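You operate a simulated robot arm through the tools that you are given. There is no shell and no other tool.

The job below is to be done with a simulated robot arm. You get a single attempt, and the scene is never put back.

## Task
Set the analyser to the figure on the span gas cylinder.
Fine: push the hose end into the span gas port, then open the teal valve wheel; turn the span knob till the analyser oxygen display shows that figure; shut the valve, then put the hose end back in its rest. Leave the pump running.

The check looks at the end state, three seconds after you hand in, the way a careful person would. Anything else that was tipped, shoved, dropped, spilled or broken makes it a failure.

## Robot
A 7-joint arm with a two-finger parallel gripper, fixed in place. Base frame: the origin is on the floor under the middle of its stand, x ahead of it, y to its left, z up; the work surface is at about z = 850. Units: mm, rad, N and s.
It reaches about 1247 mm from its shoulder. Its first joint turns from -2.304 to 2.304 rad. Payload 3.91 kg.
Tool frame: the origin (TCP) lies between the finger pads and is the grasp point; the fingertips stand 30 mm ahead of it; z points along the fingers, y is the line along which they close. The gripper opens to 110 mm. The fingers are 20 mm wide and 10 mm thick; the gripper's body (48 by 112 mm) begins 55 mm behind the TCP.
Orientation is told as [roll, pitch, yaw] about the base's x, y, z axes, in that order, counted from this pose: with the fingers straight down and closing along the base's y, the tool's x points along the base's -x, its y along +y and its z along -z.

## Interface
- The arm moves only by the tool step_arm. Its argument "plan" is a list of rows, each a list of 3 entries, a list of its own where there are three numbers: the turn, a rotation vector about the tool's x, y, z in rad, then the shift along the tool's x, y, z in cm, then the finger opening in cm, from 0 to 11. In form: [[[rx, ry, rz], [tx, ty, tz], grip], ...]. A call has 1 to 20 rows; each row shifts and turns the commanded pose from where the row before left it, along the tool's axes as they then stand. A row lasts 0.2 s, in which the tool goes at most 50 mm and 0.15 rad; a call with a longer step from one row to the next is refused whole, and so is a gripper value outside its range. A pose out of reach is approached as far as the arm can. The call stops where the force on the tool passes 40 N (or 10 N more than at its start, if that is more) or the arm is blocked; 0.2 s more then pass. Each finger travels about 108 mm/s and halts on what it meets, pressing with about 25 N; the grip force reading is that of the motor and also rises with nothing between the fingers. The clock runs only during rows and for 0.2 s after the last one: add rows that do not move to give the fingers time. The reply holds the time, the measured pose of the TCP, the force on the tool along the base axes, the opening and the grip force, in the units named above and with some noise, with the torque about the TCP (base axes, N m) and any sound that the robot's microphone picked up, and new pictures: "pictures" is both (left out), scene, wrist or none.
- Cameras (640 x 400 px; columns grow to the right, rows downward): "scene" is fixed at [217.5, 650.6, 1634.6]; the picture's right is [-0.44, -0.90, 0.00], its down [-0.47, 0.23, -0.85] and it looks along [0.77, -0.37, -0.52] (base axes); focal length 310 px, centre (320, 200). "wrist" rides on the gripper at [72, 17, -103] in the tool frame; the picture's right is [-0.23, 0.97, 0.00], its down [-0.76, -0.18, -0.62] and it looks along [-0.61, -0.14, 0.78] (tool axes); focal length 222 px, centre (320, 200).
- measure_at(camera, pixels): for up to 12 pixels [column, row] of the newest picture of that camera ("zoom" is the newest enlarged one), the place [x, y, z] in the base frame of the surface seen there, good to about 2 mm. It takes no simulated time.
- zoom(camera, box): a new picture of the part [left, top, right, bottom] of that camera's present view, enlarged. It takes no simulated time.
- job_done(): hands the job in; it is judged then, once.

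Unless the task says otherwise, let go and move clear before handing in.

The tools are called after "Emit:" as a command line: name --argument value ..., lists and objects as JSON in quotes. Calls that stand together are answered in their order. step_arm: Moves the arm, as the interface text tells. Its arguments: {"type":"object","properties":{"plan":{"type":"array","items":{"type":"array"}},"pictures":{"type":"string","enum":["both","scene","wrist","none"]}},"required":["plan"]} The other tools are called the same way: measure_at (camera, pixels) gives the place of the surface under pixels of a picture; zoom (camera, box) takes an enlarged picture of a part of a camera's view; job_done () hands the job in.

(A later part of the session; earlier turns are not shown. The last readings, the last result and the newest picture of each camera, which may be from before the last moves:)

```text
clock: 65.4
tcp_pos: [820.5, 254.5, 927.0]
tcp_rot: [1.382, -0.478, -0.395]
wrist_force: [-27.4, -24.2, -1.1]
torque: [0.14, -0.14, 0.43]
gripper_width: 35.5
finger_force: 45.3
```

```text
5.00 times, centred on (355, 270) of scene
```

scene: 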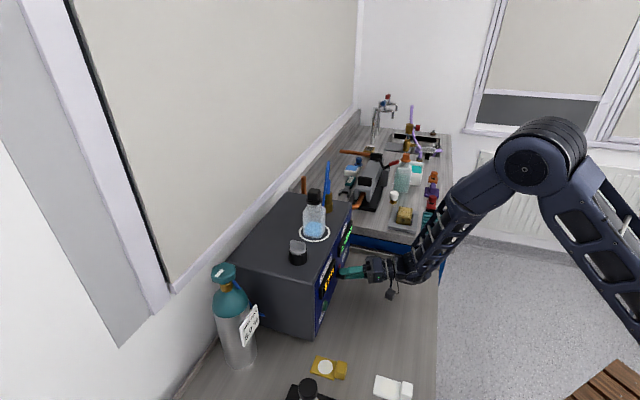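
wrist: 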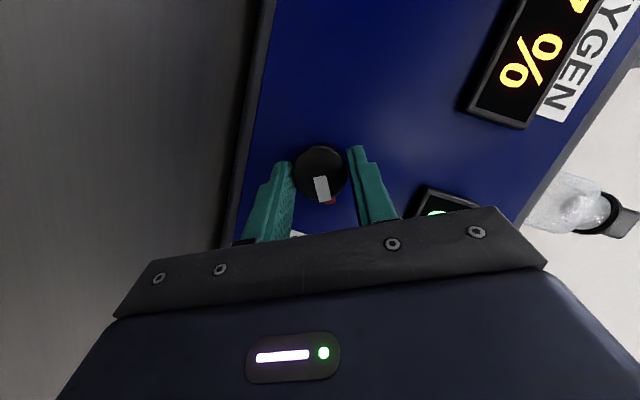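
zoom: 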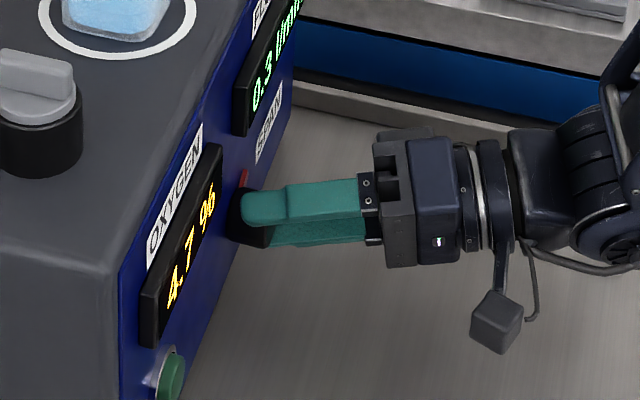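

Now 4.7 % after ~1.06 rad. I'll release, retreat 15 mm along the knob axis, rotate back about 1.3 rad for another stroke.

Emit:
step_arm --plan '[[[0, 0, 0], [0.05, 0, -0.14], 2.5], [[0, 0, 0], [0, 0, 0], 4], [[0, 0, 0], [0, 0, 0], 5], [[0, 0, 0], [0, 0, 0], 5], [[0, 0, 0], [0.513, 0, -1.41], 5], [[0.041, 0, -0.113], [0, 0.078, 0], 5], [[0.041, 0, -0.113], [0, 0.078, 0], 5], [[0.041, 0, -0.113], [0, 0.078, 0], 5], [[0.041, 0, -0.113], [0, 0.078, 0], 5], [[0.041, 0, -0.113], [0, 0.078, 0], 5], [[0.041, 0, -0.113], [0, 0.078, 0], 5], [[0.041, 0, -0.113], [0, 0.078, 0], 5], [[0.041, 0, -0.113], [0, 0.078, 0], 5], [[0.041, 0, -0.113], [0, 0.078, 0], 5], [[0.041, 0, -0.113], [0, 0.078, 0], 5], [[0.041, 0, -0.113], [0, 0.078, 0], 5], [[0, 0, 0], [0, 0, 0], 5]]'

Emit:
zoom --camera "wrist" --box '[240, 60, 440, 230]'

Emit:
zoom --camera "scene" --box '[310, 230, 400, 310]'

```text
clock: 69.0
tcp_pos: [804.7, 247.5, 931.2]
tcp_rot: [-0.667, -1.138, 1.403]
wrist_force: [0.1, -0.4, 0.3]
torque: [0.01, -0.03, 0.03]
gripper_width: 50.0
finger_force: 0.1
```

scene: 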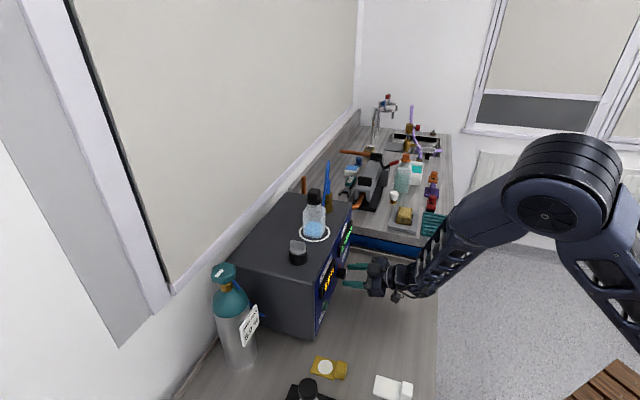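
wrist: 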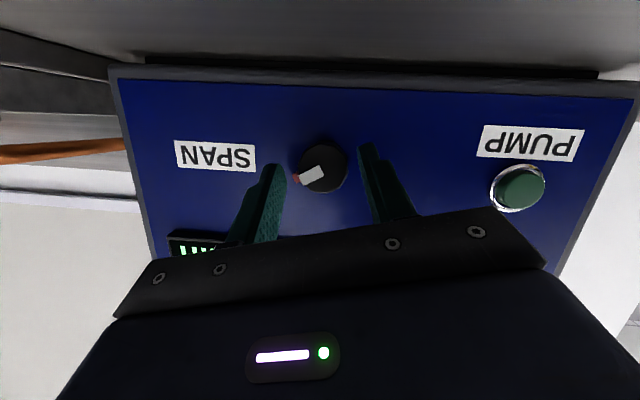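

```text
2.35 times, centred on (340, 145) of wrist
```

zoom: 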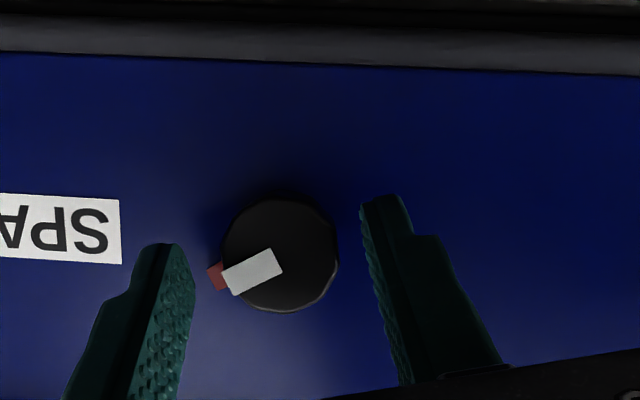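

```text
5.00 times, centred on (355, 270) of scene
```

zoom: 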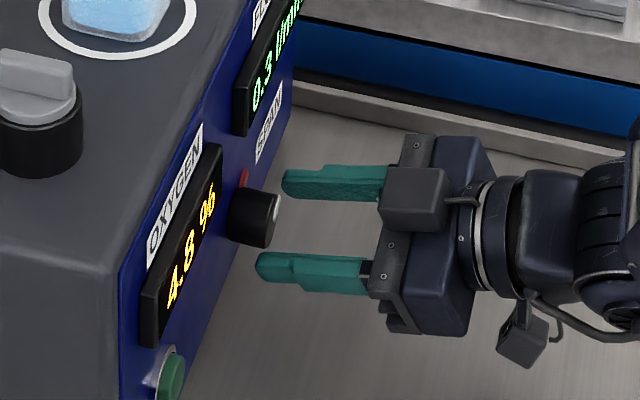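

Display now shows 4.8 % (it lags a bit). The red tab turns with the knob and would meet the left finger here, so I'll re-grip at about +0.3 rad instead, keeping the tab clear of the fingers.

Emit:
step_arm --plan '[[[-0.0383, 0, 0.1053], [0, -0.073, 0], 5], [[-0.0383, 0, 0.1053], [0, -0.073, 0], 5], [[-0.0383, 0, 0.1053], [0, -0.073, 0], 5], [[-0.0383, 0, 0.1053], [0, -0.073, 0], 5], [[-0.0383, 0, 0.1053], [0, -0.073, 0], 5], [[0, 0, 0], [0, 0, 0], 5]]'

Emit:
zoom --camera "scene" --box '[310, 230, 400, 310]'

Emit:
zoom --camera "wrist" --box '[260, 80, 400, 220]'

```text
clock: 70.4
tcp_pos: [807.8, 245.6, 931.8]
tcp_rot: [0.733, -1.115, 0.098]
wrist_force: [0.0, 0.0, 0.4]
torque: [-0.02, -0.04, 0.02]
gripper_width: 50.1
finger_force: 0.1
```

scene: 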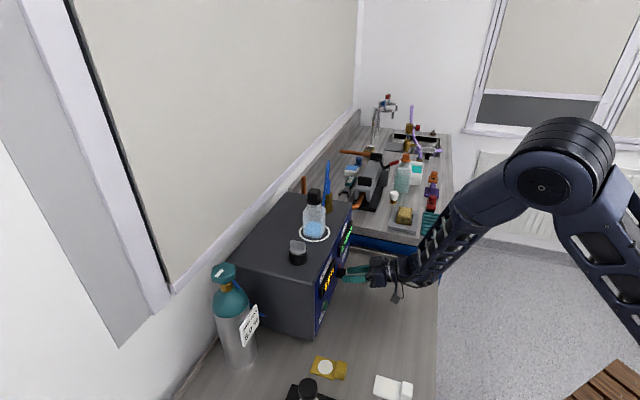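
wrist: 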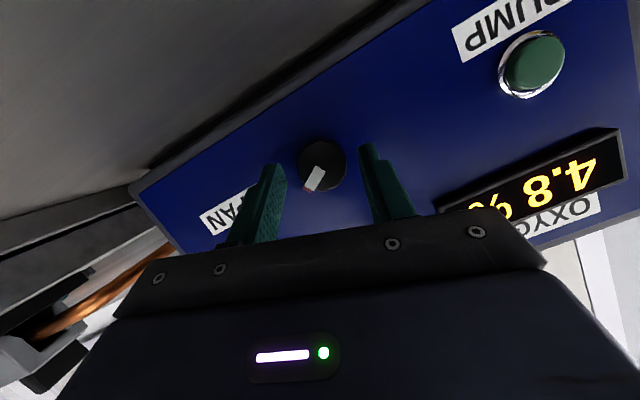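

```text
5.00 times, centred on (355, 270) of scene
```

zoom: 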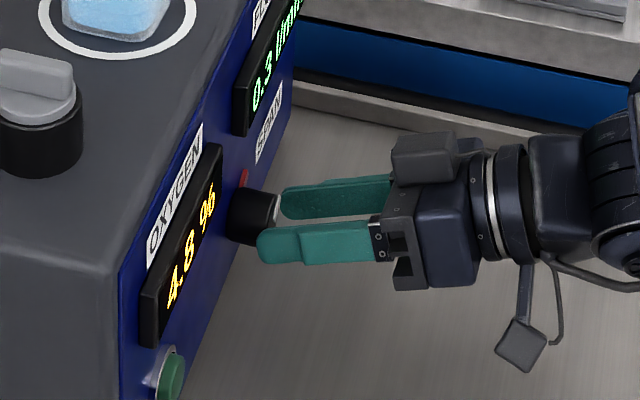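

```text
2.86 times, centred on (330, 150) of wrist
```

zoom: 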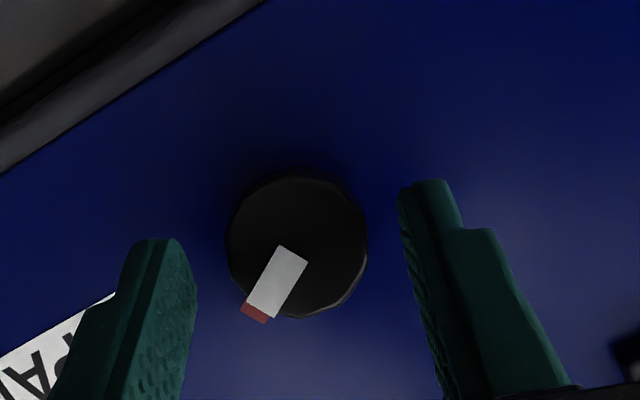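

Stable at 4.8 %; knob is centred between the fingers with the tab clear. Advancing 15 mm along the knob axis and gripping.

Emit:
step_arm --plan '[[[0, 0, 0], [-0.257, 0.04, 0.705], 5], [[0, 0, 0], [-0.256, 0.03, 0.705], 5], [[0, 0, 0], [0, 0, 0], 5], [[0, 0, 0], [0, 0, 0], 3.8], [[0, 0, 0], [0, 0, 0], 2.5], [[0, 0, 0], [0, 0, 0], 2.5]]'

Emit:
zoom --camera "wrist" --box '[260, 80, 400, 220]'

```text
clock: 71.8
tcp_pos: [818.3, 258.0, 933.0]
tcp_rot: [0.733, -1.114, 0.101]
wrist_force: [0.3, 1.0, -0.6]
torque: [0.1, -0.12, 0.58]
gripper_width: 35.2
finger_force: 45.0
```

scene: 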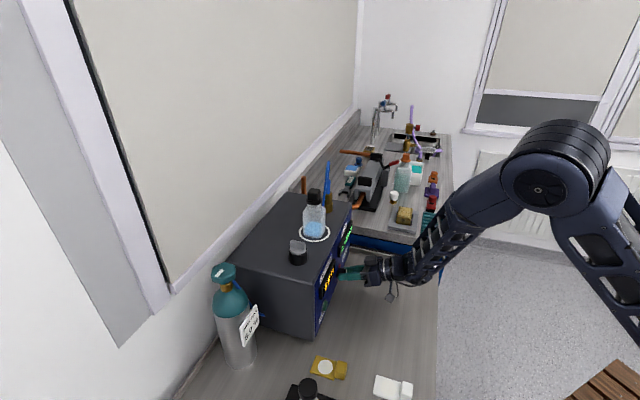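
wrist: 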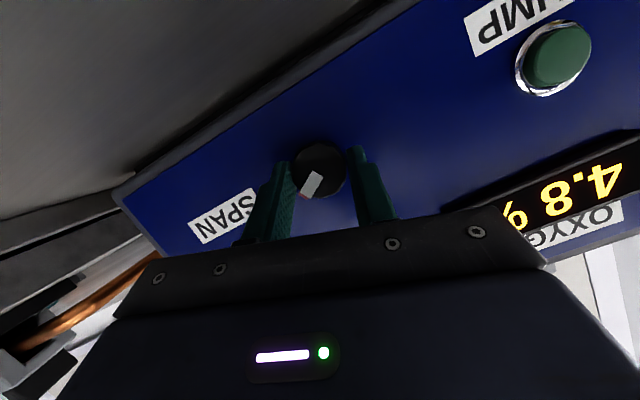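

```text
2.86 times, centred on (330, 150) of wrist
```

zoom: 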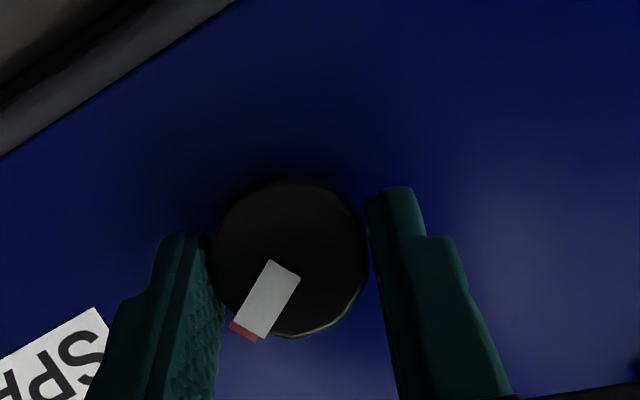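

Well centred (≈1 N). Turning clockwise 0.4 rad, then holding ~1.5 s to let the reading settle.

Emit:
step_arm --plan '[[[-0.0342, 0, 0.094], [0, -0.065, 0], 2.5], [[-0.0342, 0, 0.094], [0, -0.065, 0], 2.5], [[-0.0342, 0, 0.094], [0, -0.065, 0], 2.5], [[-0.0342, 0, 0.094], [0, -0.065, 0], 2.5], [[0, 0, 0], [0, 0, 0], 2.5], [[0, 0, 0], [0, 0, 0], 2.5], [[0, 0, 0], [0, 0, 0], 2.5], [[0, 0, 0], [0, 0, 0], 2.5], [[0, 0, 0], [0, 0, 0], 2.5], [[0, 0, 0], [0, 0, 0], 2.5], [[0, 0, 0], [0, 0, 0], 2.5]]'

Emit:
zoom --camera "scene" --box '[310, 230, 400, 310]'

Emit:
zoom --camera "wrist" --box '[260, 80, 400, 220]'

```text
clock: 74.2
tcp_pos: [819.5, 254.0, 930.7]
tcp_rot: [1.184, -0.803, -0.277]
wrist_force: [-5.5, -0.3, -2.5]
torque: [0.2, -0.19, 0.54]
gripper_width: 35.4
finger_force: 44.7
```

scene: 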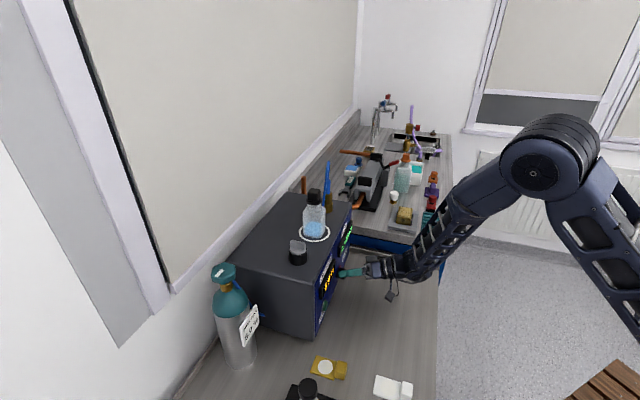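
wrist: 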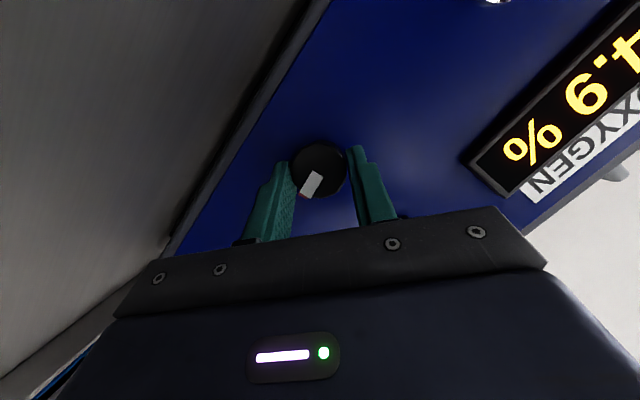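

```text
5.00 times, centred on (355, 270) of scene
```

zoom: 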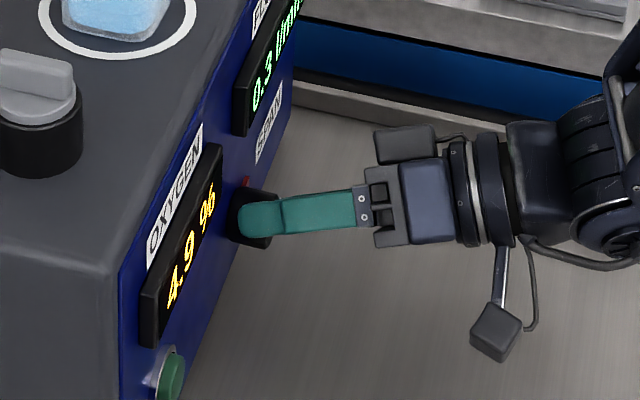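

```text
2.86 times, centred on (330, 150) of wrist
```

zoom: 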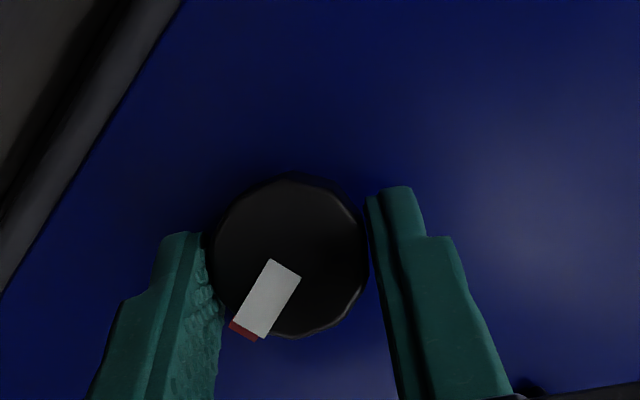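

4.9 % after ~1.46 rad total. I'll now go in 0.1 rad steps with waits to find where it flips to 5.0, so I can settle in the middle of the 5.0 band.

Emit:
step_arm --plan '[[[-0.0342, 0, 0.094], [0, -0.065, 0], 2.5], [[0, 0, 0], [0, 0, 0], 2.5], [[0, 0, 0], [0, 0, 0], 2.5], [[0, 0, 0], [0, 0, 0], 2.5], [[0, 0, 0], [0, 0, 0], 2.5], [[0, 0, 0], [0, 0, 0], 2.5], [[0, 0, 0], [0, 0, 0], 2.5], [[0, 0, 0], [0, 0, 0], 2.5], [[0, 0, 0], [0, 0, 0], 2.5]]' --pictures "scene"

Emit:
zoom --camera "scene" --box '[310, 230, 400, 310]'

```text
clock: 76.2
tcp_pos: [820.1, 255.2, 930.2]
tcp_rot: [1.253, -0.715, -0.322]
wrist_force: [4.9, 2.9, -0.8]
torque: [0.3, -0.31, 0.27]
gripper_width: 35.8
finger_force: 45.6
```

scene: 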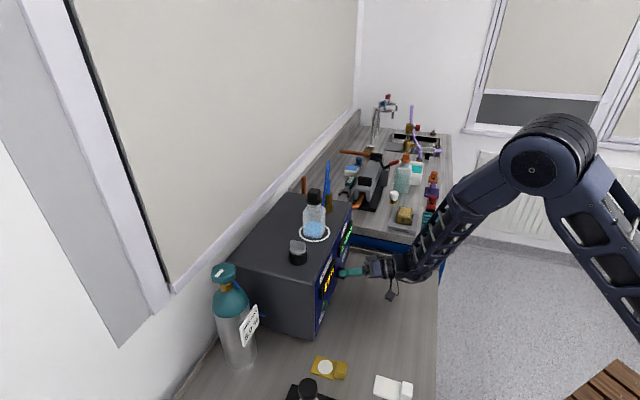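

```text
5.00 times, centred on (355, 270) of scene
```

zoom: 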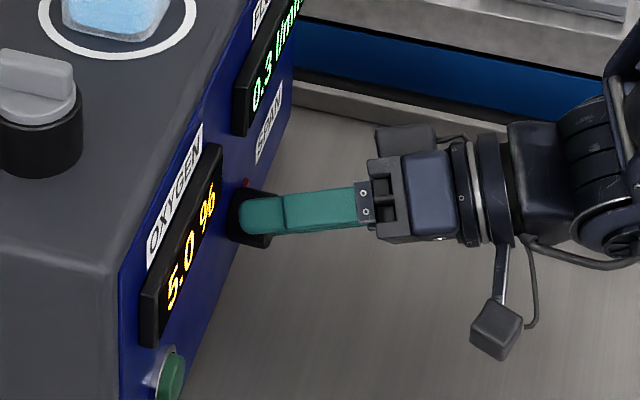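

5.0 % now. The centre of the 5.0 band should be about 0.1 rad further; I'll add 0.1 rad and wait for it to settle.

Emit:
step_arm --plan '[[[-0.0342, 0, 0.094], [0, -0.065, 0], 2.5], [[0, 0, 0], [0, 0, 0], 2.5], [[0, 0, 0], [0, 0, 0], 2.5], [[0, 0, 0], [0, 0, 0], 2.5], [[0, 0, 0], [0, 0, 0], 2.5], [[0, 0, 0], [0, 0, 0], 2.5], [[0, 0, 0], [0, 0, 0], 2.5], [[0, 0, 0], [0, 0, 0], 2.5], [[0, 0, 0], [0, 0, 0], 2.5], [[0, 0, 0], [0, 0, 0], 2.5], [[0, 0, 0], [0, 0, 0], 2.5], [[0, 0, 0], [0, 0, 0], 2.5], [[0, 0, 0], [0, 0, 0], 2.5]]'

Emit:
zoom --camera "scene" --box '[310, 230, 400, 310]'

Emit:
zoom --camera "wrist" --box '[260, 80, 400, 220]'

```text
clock: 79.0
tcp_pos: [820.7, 255.1, 929.9]
tcp_rot: [1.304, -0.625, -0.353]
wrist_force: [13.0, -2.0, -19.5]
torque: [-0.06, -0.15, 0.0]
gripper_width: 35.5
finger_force: 45.1
```

scene: 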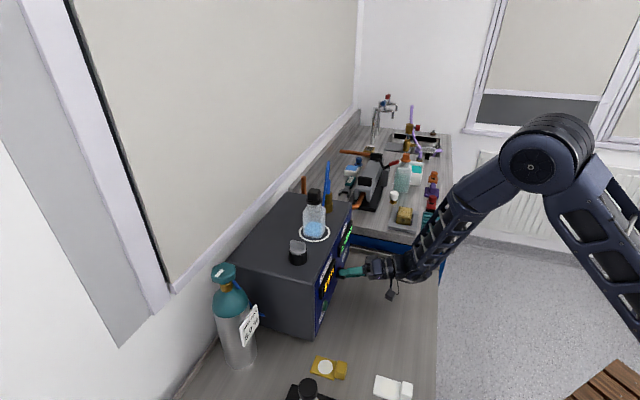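
wrist: 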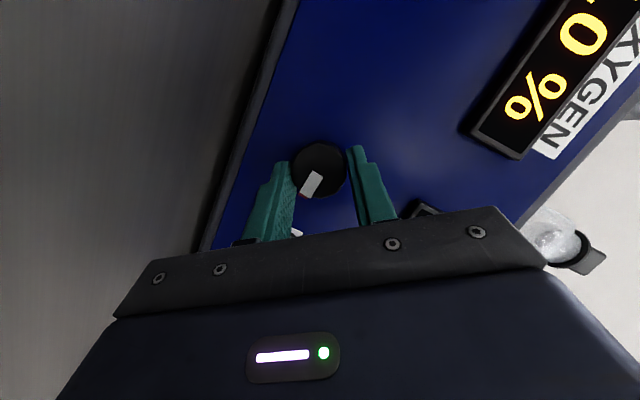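

```text
5.00 times, centred on (355, 270) of scene
```

zoom: 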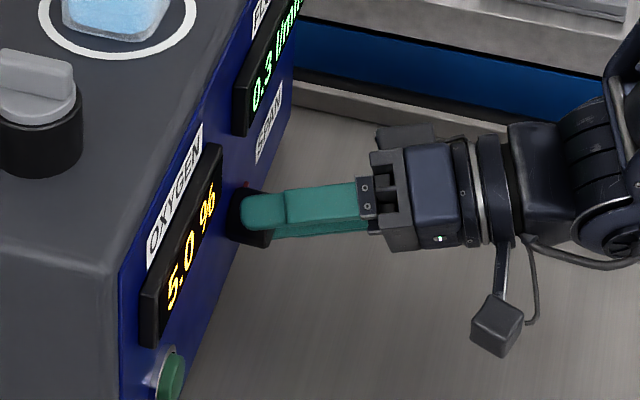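

```text
2.86 times, centred on (330, 150) of wrist
```

zoom: 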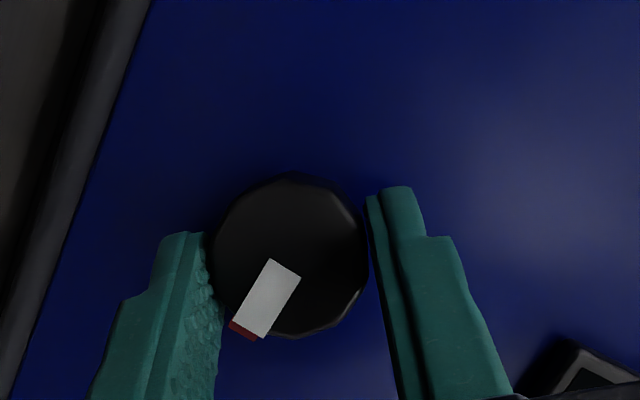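

Steady 5.0 %. I'll relieve the 22 N side load (−1.2 mm in tool y), open the fingers and retreat straight out along the knob axis.

Emit:
step_arm --plan '[[[0, 0, 0], [0, -0.12, 0], 2.5], [[0, 0, 0], [0, 0, 0], 2.5], [[0, 0, 0], [0, 0, 0], 3.8], [[0, 0, 0], [0, 0, 0], 5], [[0, 0, 0], [0, 0, 0], 5], [[0, 0, 0], [0.684, 0, -1.88], 5], [[0, 0, 0], [1.026, 0, -2.82], 5], [[0, 0, 0], [1.026, 0, -2.82], 5], [[0, 0, 0], [1.026, 0, -2.82], 5], [[0, 0, 0], [0, 0, 0], 5]]'

Emit:
zoom --camera "scene" --box '[310, 230, 400, 310]'

Emit:
zoom --camera "wrist" --box '[260, 50, 440, 220]'

```text
clock: 81.2
tcp_pos: [742.8, 177.7, 927.3]
tcp_rot: [1.306, -0.624, -0.354]
wrist_force: [0.6, 0.3, -0.4]
torque: [-0.02, 0.0, 0.02]
gripper_width: 49.9
finger_force: 0.1
```

scene: 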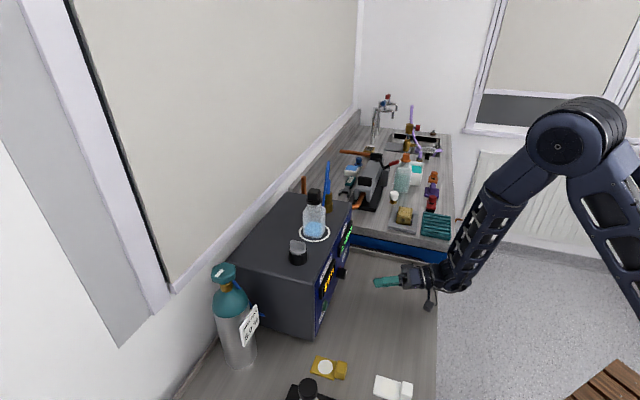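
wrist: 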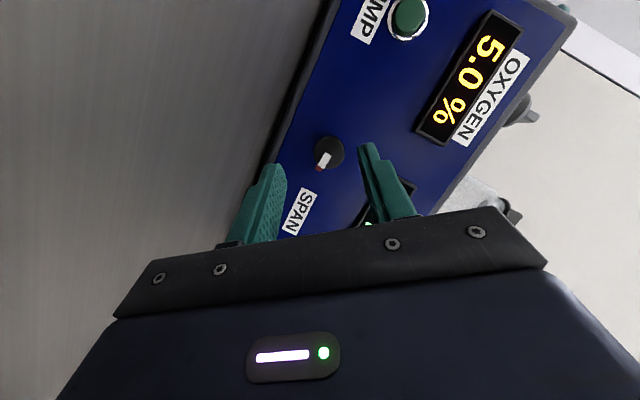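

```text
5.00 times, centred on (355, 270) of scene
```

zoom: 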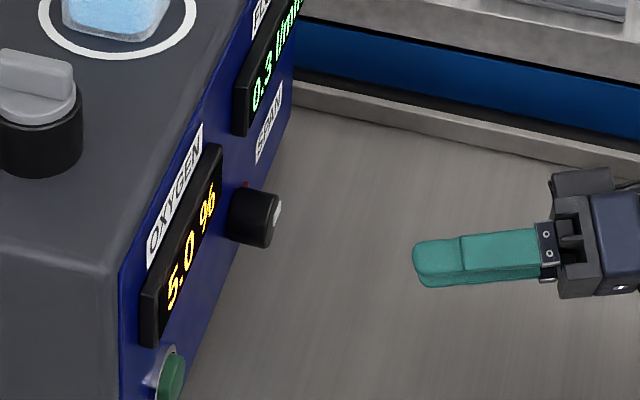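

```text
2.35 times, centred on (350, 135) of wrist
```

zoom: 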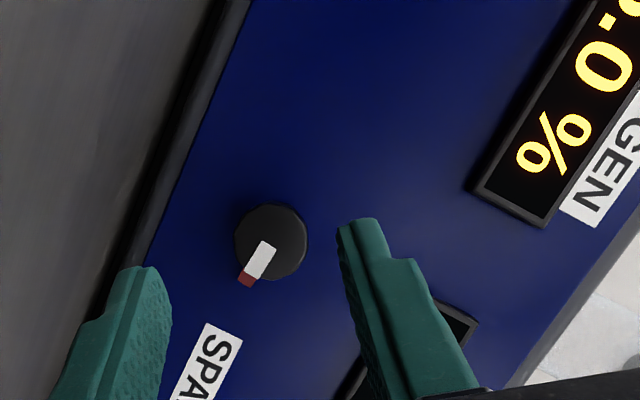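

5.0 % confirmed after release, flow 0.3 l/min so the pump is running. Next I go to shut the valve: rise, undo the roll, and turn the tool straight down.

Emit:
step_arm --plan '[[[0, 0, 0], [-2.34, 3.13, -0.856], 5], [[0, 0, 0], [-2.34, 3.13, -0.856], 5], [[0, 0, 0], [-2.34, 3.13, -0.856], 5], [[0, 0, 0], [-2.34, 3.13, -0.856], 5], [[0.0385, 0, -0.1058], [0, 0, 0], 5], [[0.0385, 0, -0.1058], [0, 0, 0], 5], [[0.0385, 0, -0.1058], [0, 0, 0], 5], [[0.0385, 0, -0.1058], [0, 0, 0], 5], [[0.0385, 0, -0.1058], [0, 0, 0], 5], [[0.0385, 0, -0.1058], [0, 0, 0], 5], [[0.0385, 0, -0.1058], [0, 0, 0], 5], [[0.0385, 0, -0.1058], [0, 0, 0], 5], [[0, 0, 0], [0, 0, 0], 5]]'

```text
clock: 84.0
tcp_pos: [741.6, 175.8, 1089.4]
tcp_rot: [-0.009, -1.221, 0.789]
wrist_force: [-0.5, 0.5, -0.4]
torque: [-0.02, 0.02, 0.01]
gripper_width: 50.2
finger_force: 0.0
```

scene: 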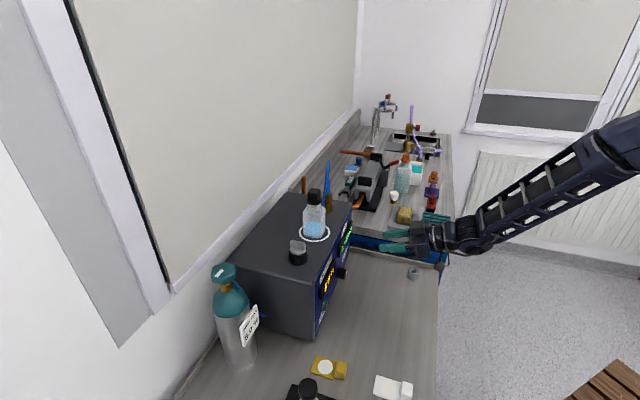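
wrist: 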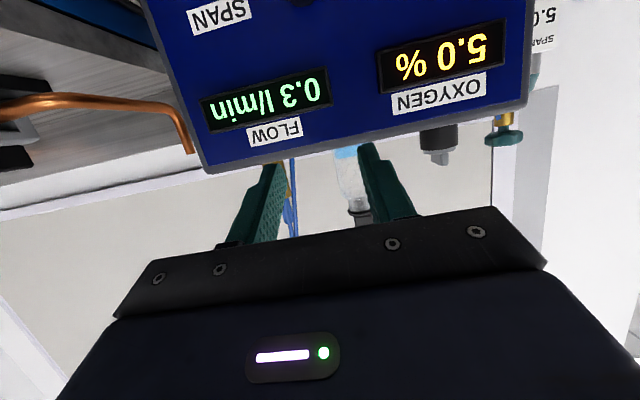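

Neutral posture regained; display reads 5.0 %. Rising 200 mm and pitching to straight down.

Emit:
step_arm --plan '[[[0, 0, 0], [-3.76, 0, -1.368], 6], [[0, 0, 0], [-3.76, 0, -1.368], 7], [[0, 0, 0], [-3.76, 0, -1.368], 8], [[0, 0, 0], [-3.76, 0, -1.368], 8.5], [[0, 0, 0], [-3.76, 0, -1.368], 8.5], [[0, 0.1357, 0], [0, 0, 0], 8.5], [[0, 0.1357, 0], [0, 0, 0], 8.5], [[0, 0.1357, 0], [0, 0, 0], 8.5], [[0, 0.1357, 0], [0, 0, 0], 8.5], [[0, 0.1357, 0], [0, 0, 0], 8.5], [[0, 0.1357, 0], [0, 0, 0], 8.5], [[0, 0.1357, 0], [0, 0, 0], 8.5], [[0, 0.1357, 0], [0, 0, 0], 8.5], [[0, 0.1357, 0], [0, 0, 0], 8.5], [[0, 0, 0], [0, 0, 0], 8.5]]'

```text
clock: 87.2
tcp_pos: [740.2, 175.6, 1288.5]
tcp_rot: [-0.001, 0.002, 0.779]
wrist_force: [0.5, 0.2, -0.4]
torque: [0.02, 0.01, 0.01]
gripper_width: 85.0
finger_force: 0.0
```

scene: 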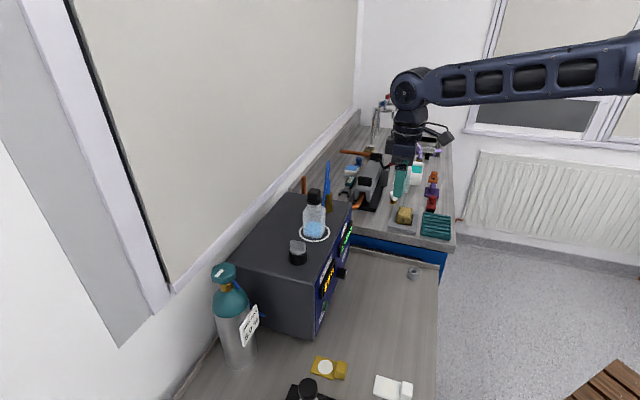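
wrist: 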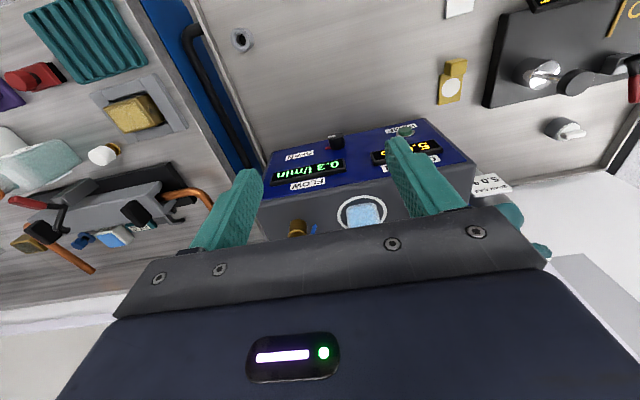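

Tool is straight down. Moving over to the wheel and yawing to 1.5 rad, the same grip orientation I left it with.

Emit:
step_arm --plan '[[[0, 0, 0], [-3.238, 3.084, 0], 9], [[0, 0, 0], [-3.238, 3.084, 0], 9], [[0, 0, 0], [-3.238, 3.084, 0], 9], [[0, 0, 0], [-3.238, 3.084, 0], 9], [[0, 0, 0], [-3.238, 3.084, 0], 9], [[0, 0, 0], [-3.238, 3.084, 0], 9], [[0, 0, 0], [-3.238, 3.084, 0], 9], [[0, 0, 0], [-3.238, 3.084, 0], 9], [[0, 0, 0], [-3.238, 3.084, 0], 9], [[0, 0, 0], [-3.238, 3.084, 0], 9], [[0, 0, -0.1442], [0, 0, 0], 9], [[0, 0, -0.1442], [0, 0, 0], 9], [[0, 0, -0.1442], [0, 0, 0], 9], [[0, 0, -0.1442], [0, 0, 0], 9], [[0, 0, -0.1442], [0, 0, 0], 9], [[0, 0, 0], [0, 0, 0], 9]]'

Emit:
zoom --camera "wrist" --box '[200, 60, 480, 260]'

```text
clock: 90.6
tcp_pos: [755.0, 622.6, 1288.4]
tcp_rot: [0.0, 0.003, 1.503]
wrist_force: [-0.7, -0.9, 0.1]
torque: [0.04, 0.0, 0.01]
gripper_width: 89.9
finger_force: 0.1
```

scene: 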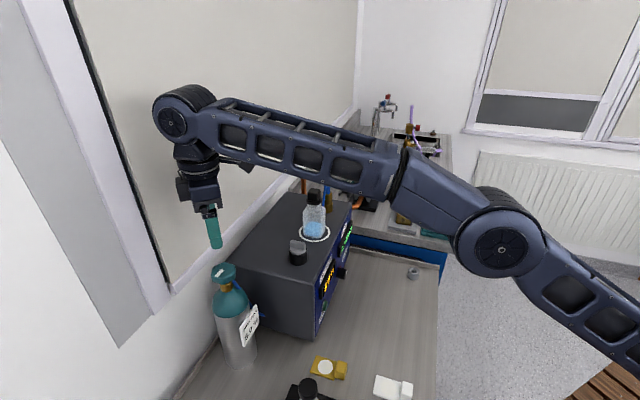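
wrist: 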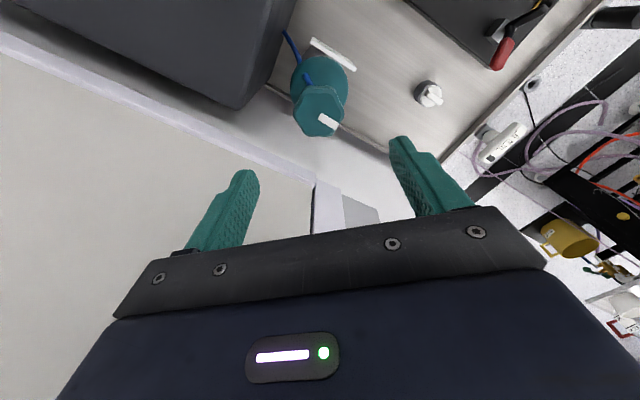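

```text
2.00 times, centred on (340, 160) of wrist
```

zoom: 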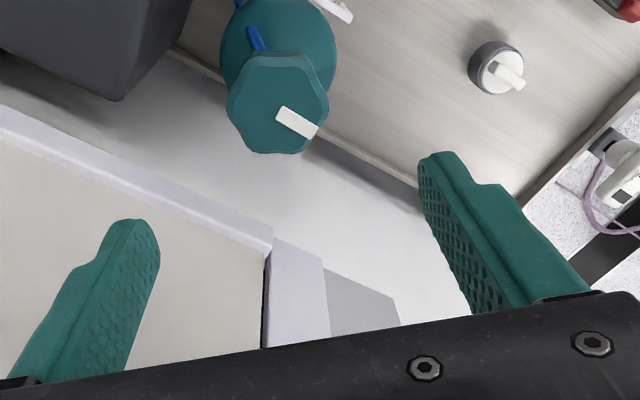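

Aligned above the wheel as before. Lowering 123 mm around it, then gripping.

Emit:
step_arm --plan '[[[0, 0, 0], [0.05, 0, 3.5], 9], [[0, 0, 0], [0, 0, 3.5], 9], [[0, 0, 0], [0, 0, 3], 9], [[0, 0, 0], [0, 0, 2.3], 9], [[0, 0, 0], [0, 0, 0], 9], [[0, 0, 0], [0, 0, 0], 7], [[0, 0, 0], [0, 0, 0], 5.8], [[0, 0, 0], [0, 0, 0], 4], [[0, 0, 0], [0, 0, 0], 4], [[0, 0, 0], [0, 0, 0], 4]]'

Emit:
zoom --camera "wrist" --box '[200, 60, 480, 260]'

```text
clock: 92.8
tcp_pos: [757.0, 620.6, 1165.9]
tcp_rot: [-0.002, 0.002, 1.499]
wrist_force: [28.5, 5.4, 2.5]
torque: [0.67, -0.66, -0.04]
gripper_width: 52.3
finger_force: 44.8
```

scene: 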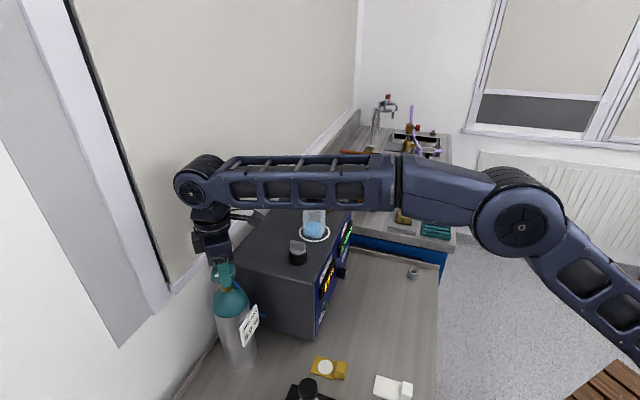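
wrist: 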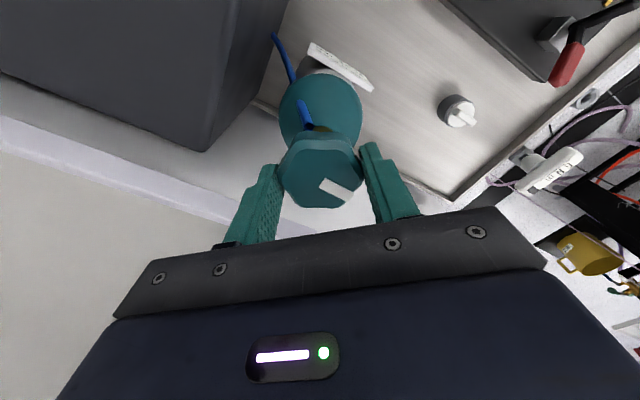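

```text
2.00 times, centred on (340, 160) of wrist
```

zoom: 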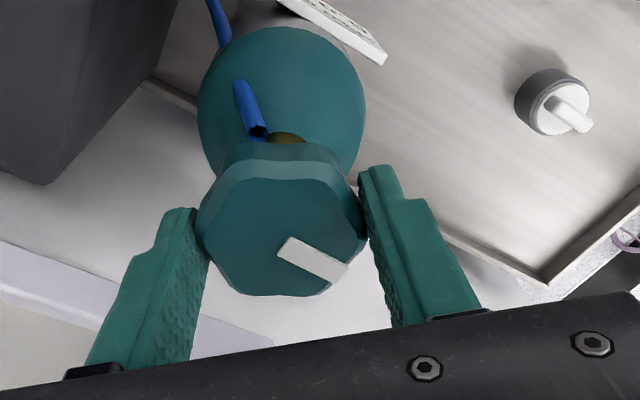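

Gripped (52 mm), with 28 N in +x; shifting ~1.7 mm that way to centre before turning.

Emit:
step_arm --plan '[[[0, 0, 0], [0, -0.09, 0], 4], [[0, 0, 0], [0, -0.08, 0], 4], [[0, 0, 0], [0, 0, 0], 4]]' --pictures "none"

```text
clock: 93.6
tcp_pos: [756.0, 621.3, 1166.4]
tcp_rot: [0.0, 0.003, 1.501]
wrist_force: [3.2, -19.2, 5.6]
torque: [-1.48, 0.94, -0.03]
gripper_width: 52.2
finger_force: 44.6
```

Now turning clockwise (closing) by 0.6 rad.

Emit:
step_arm --plan '[[[0, 0, 0.1], [0, 0, 0], 4], [[0, 0, 0.1], [0, 0, 0], 4], [[0, 0, 0.1], [0, 0, 0], 4], [[0, 0, 0.1], [0, 0, 0], 4], [[0, 0, 0.1], [0, 0, 0], 4], [[0, 0, 0.1], [0, 0, 0], 4], [[0, 0, 0], [0, 0, 0], 4]]' --pictures "wrist"

```text
clock: 95.2
tcp_pos: [755.1, 621.9, 1167.1]
tcp_rot: [-0.003, -0.002, 0.899]
wrist_force: [-6.5, -10.3, 10.3]
torque: [-0.07, 0.73, -0.05]
gripper_width: 52.3
finger_force: 44.8
```

wrist: 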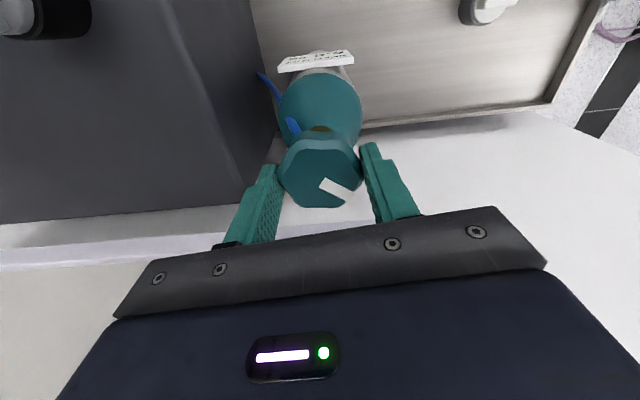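

The wheel follows with small forces. Continuing clockwise another 0.8 rad to near the original position.

Emit:
step_arm --plan '[[[0, 0, 0.1], [0, 0, 0], 4], [[0, 0, 0.1], [0, 0, 0], 4], [[0, 0, 0.1], [0, 0, 0], 4], [[0, 0, 0.1], [0, 0, 0], 4], [[0, 0, 0.1], [0, 0, 0], 4], [[0, 0, 0.1], [0, 0, 0], 4], [[0, 0, 0.1], [0, 0, 0], 4], [[0, 0, 0.1], [0, 0, 0], 4], [[0, 0, 0], [0, 0, 0], 4]]'

Emit:
zoom --camera "scene" --box '[310, 230, 400, 310]'

Emit:
zoom --camera "wrist" --box '[200, 60, 480, 260]'

```text
clock: 97.2
tcp_pos: [754.9, 622.2, 1165.5]
tcp_rot: [-0.001, -0.002, 0.101]
wrist_force: [-15.5, 9.5, 16.8]
torque: [0.89, 0.68, 0.03]
gripper_width: 52.1
finger_force: 45.0
```

scene: 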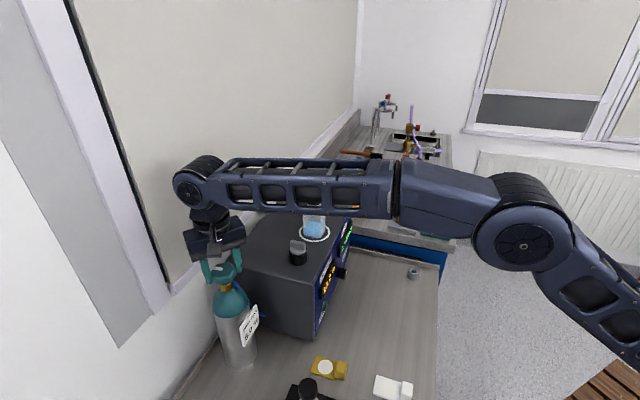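
wrist: 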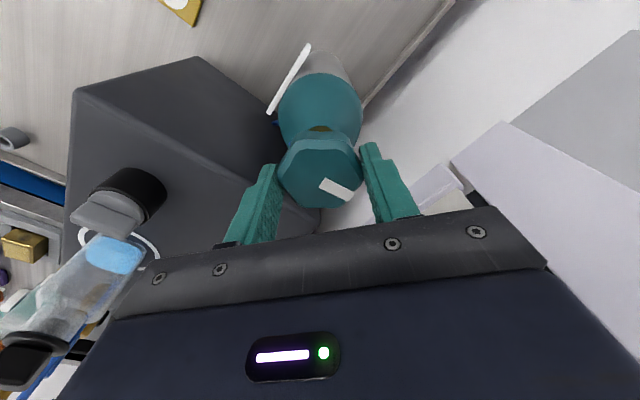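

```text
5.00 times, centred on (355, 270) of scene
```

zoom: 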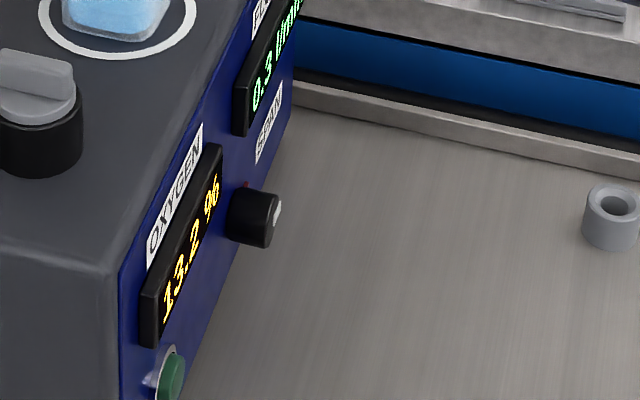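

```text
2.00 times, centred on (340, 160) of wrist
```

zoom: 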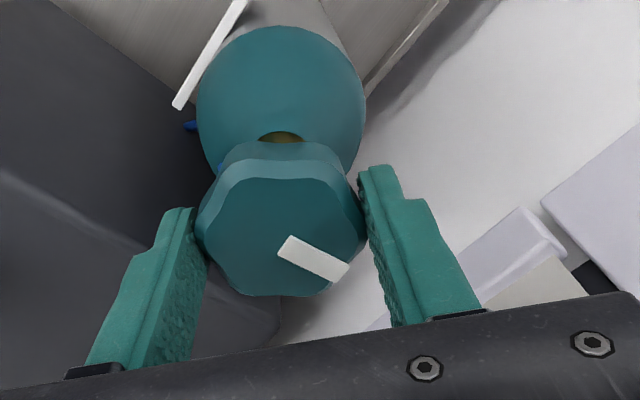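

Display climbing (13.2 %) — gas is off. I'll recentre and turn the last bit to the original position, plus a touch more to feel the closed stop.

Emit:
step_arm --plan '[[[0, 0, 0], [0.08, 0.07, 0], 4], [[0, 0, 0.1], [0, 0, 0], 4], [[0, 0, 0], [0, 0, 0], 4]]' --pictures "none"

Emit:
step_arm --plan '[[[0, 0, 0.05], [0, 0, 0], 4], [[0, 0, 0.05], [0, 0, 0], 4], [[0, 0, 0], [0, 0, 0], 4]]'

Emit:
zoom --camera "wrist" --box '[200, 60, 480, 260]'

Emit:
zoom --camera "scene" --box '[190, 220, 350, 370]'

```text
clock: 98.0
tcp_pos: [754.8, 622.7, 1166.9]
tcp_rot: [-0.001, -0.002, 0.001]
wrist_force: [-11.5, 12.2, 10.3]
torque: [0.75, 0.03, -0.01]
gripper_width: 51.8
finger_force: 45.0
```

```text
clock: 98.8
tcp_pos: [756.1, 622.3, 1165.7]
tcp_rot: [0.001, -0.002, -0.099]
wrist_force: [-1.0, 10.9, 13.7]
torque: [0.3, -0.22, 0.48]
gripper_width: 51.7
finger_force: 45.0
```

scene: 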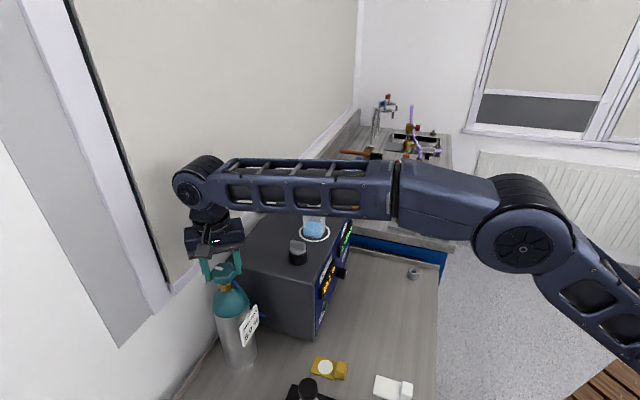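
wrist: 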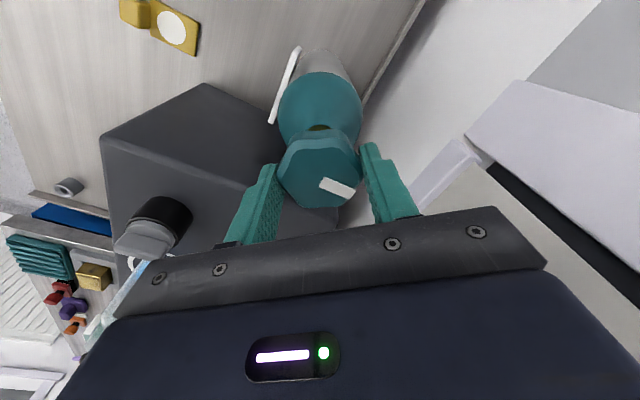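

```text
2.00 times, centred on (340, 160) of wrist
```

zoom: 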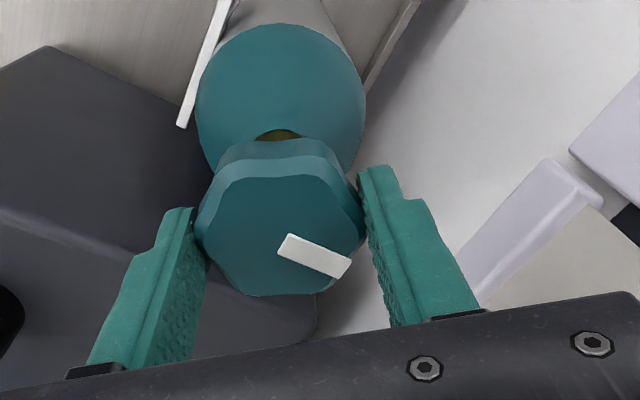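

```text
2.67 times, centred on (270, 295) of scene
```

zoom: 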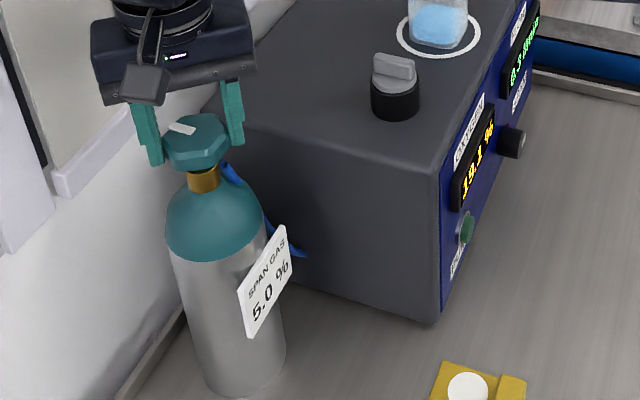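

Torque rose to 0.48 N·m past the original angle — the closed stop; the display is at 19.1 % and climbing. Releasing the wheel and rising.

Emit:
step_arm --plan '[[[0, 0, -0.05], [0, 0.03, 0], 4], [[0, 0, 0], [0, 0, 0], 6], [[0, 0, 0], [0, 0, 0], 8], [[0, 0, 0], [0, 0, 0], 9], [[0, 0, 0], [0, 0, -3], 9], [[0, 0, 0], [0, 0, -4], 9], [[0, 0, 0], [0, 0, -4.5], 9], [[0, 0, 0], [0, 0, -4.5], 9], [[0, 0, 0], [0, 0, 0], 9]]'

Emit:
zoom --camera "scene" --box '[205, 255, 250, 300]'

Emit:
zoom --camera "scene" --box '[310, 230, 400, 310]'

```text
clock: 100.8
tcp_pos: [752.6, 615.8, 1323.7]
tcp_rot: [-0.002, -0.001, -0.05]
wrist_force: [0.3, 0.4, 0.9]
torque: [0.01, -0.03, 0.02]
gripper_width: 90.0
finger_force: 0.0
out of reach, approached as far as the arm can: row 8
```

scene: 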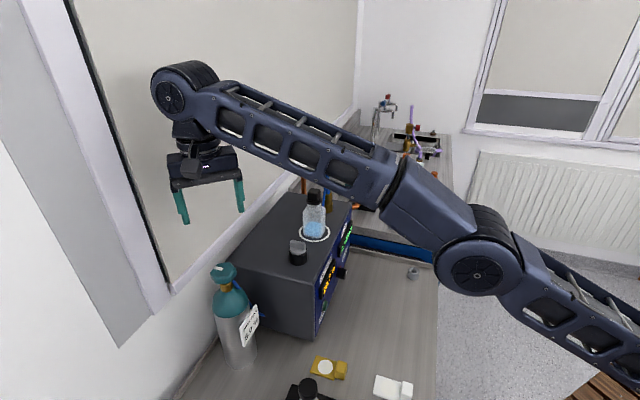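
wrist: 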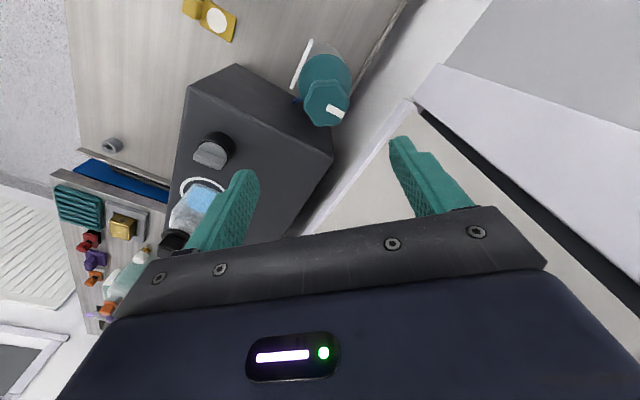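

```text
8.89 times, centred on (228, 278) of scene
```

zoom: 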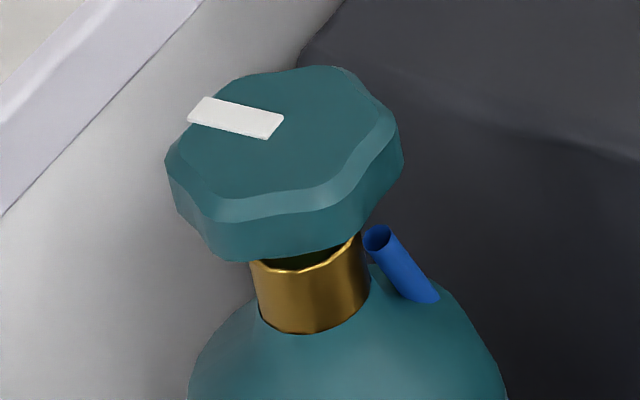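

```text
5.00 times, centred on (355, 270) of scene
```

zoom: 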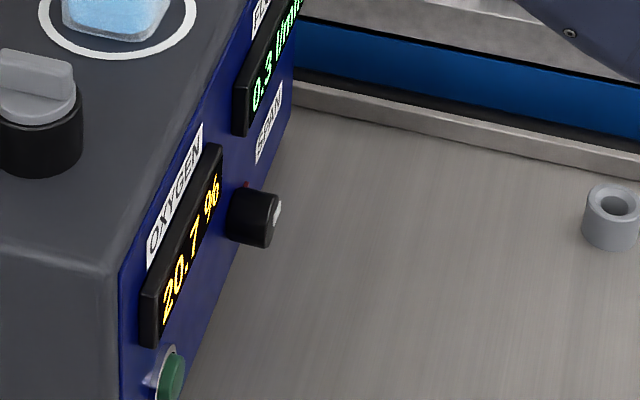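

The wheel marker is back exactly where it began and the display has climbed to 20.7 %. Now I return for the hose end: first back to the mid position with yaw 0.785.

Emit:
step_arm --plan '[[[0, 0, 0], [0.459, -3.976, -0.954], 8], [[0, 0, 0], [0.459, -3.976, -0.954], 6], [[0, 0, 0], [0.459, -3.976, -0.954], 4], [[0, 0, 0], [0.459, -3.976, -0.954], 4], [[0, 0, 0], [0.459, -3.976, -0.954], 4], [[0, 0, 0], [0.459, -3.976, -0.954], 4], [[0, 0, 0], [0.459, -3.976, -0.954], 4], [[0, 0, 0], [0.459, -3.976, -0.954], 4], [[0, 0, -0.139], [0, 0, 0], 4], [[0, 0, -0.139], [0, 0, 0], 4], [[0, 0, -0.139], [0, 0, 0], 4], [[0, 0, -0.139], [0, 0, 0], 4], [[0, 0, -0.139], [0, 0, 0], 4], [[0, 0, -0.139], [0, 0, 0], 4], [[0, 0, 0], [0, 0, 0], 4]]'

Emit:
zoom --camera "scene" --box '[310, 230, 400, 310]'

```text
clock: 104.0
tcp_pos: [700.1, 301.1, 1400.8]
tcp_rot: [-0.003, 0.0, 0.788]
wrist_force: [-0.3, 0.0, -0.7]
torque: [0.01, -0.04, -0.03]
gripper_width: 39.9
finger_force: 0.0
```

scene: 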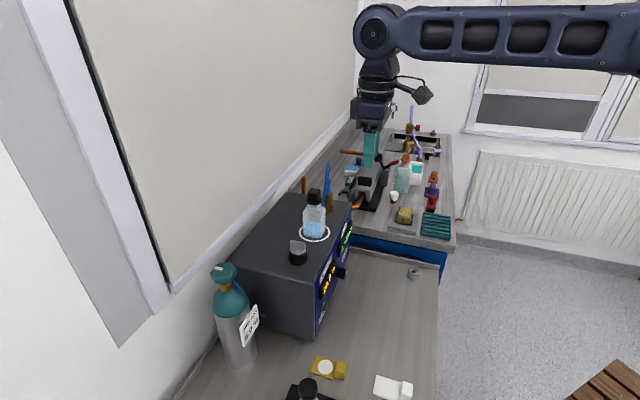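
wrist: 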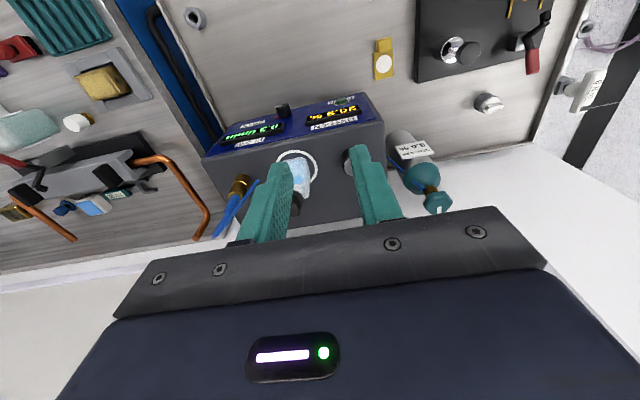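

```text
5.00 times, centred on (355, 270) of scene
```

zoom: 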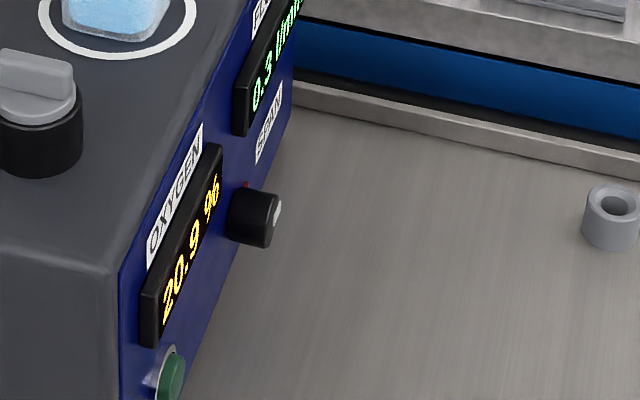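

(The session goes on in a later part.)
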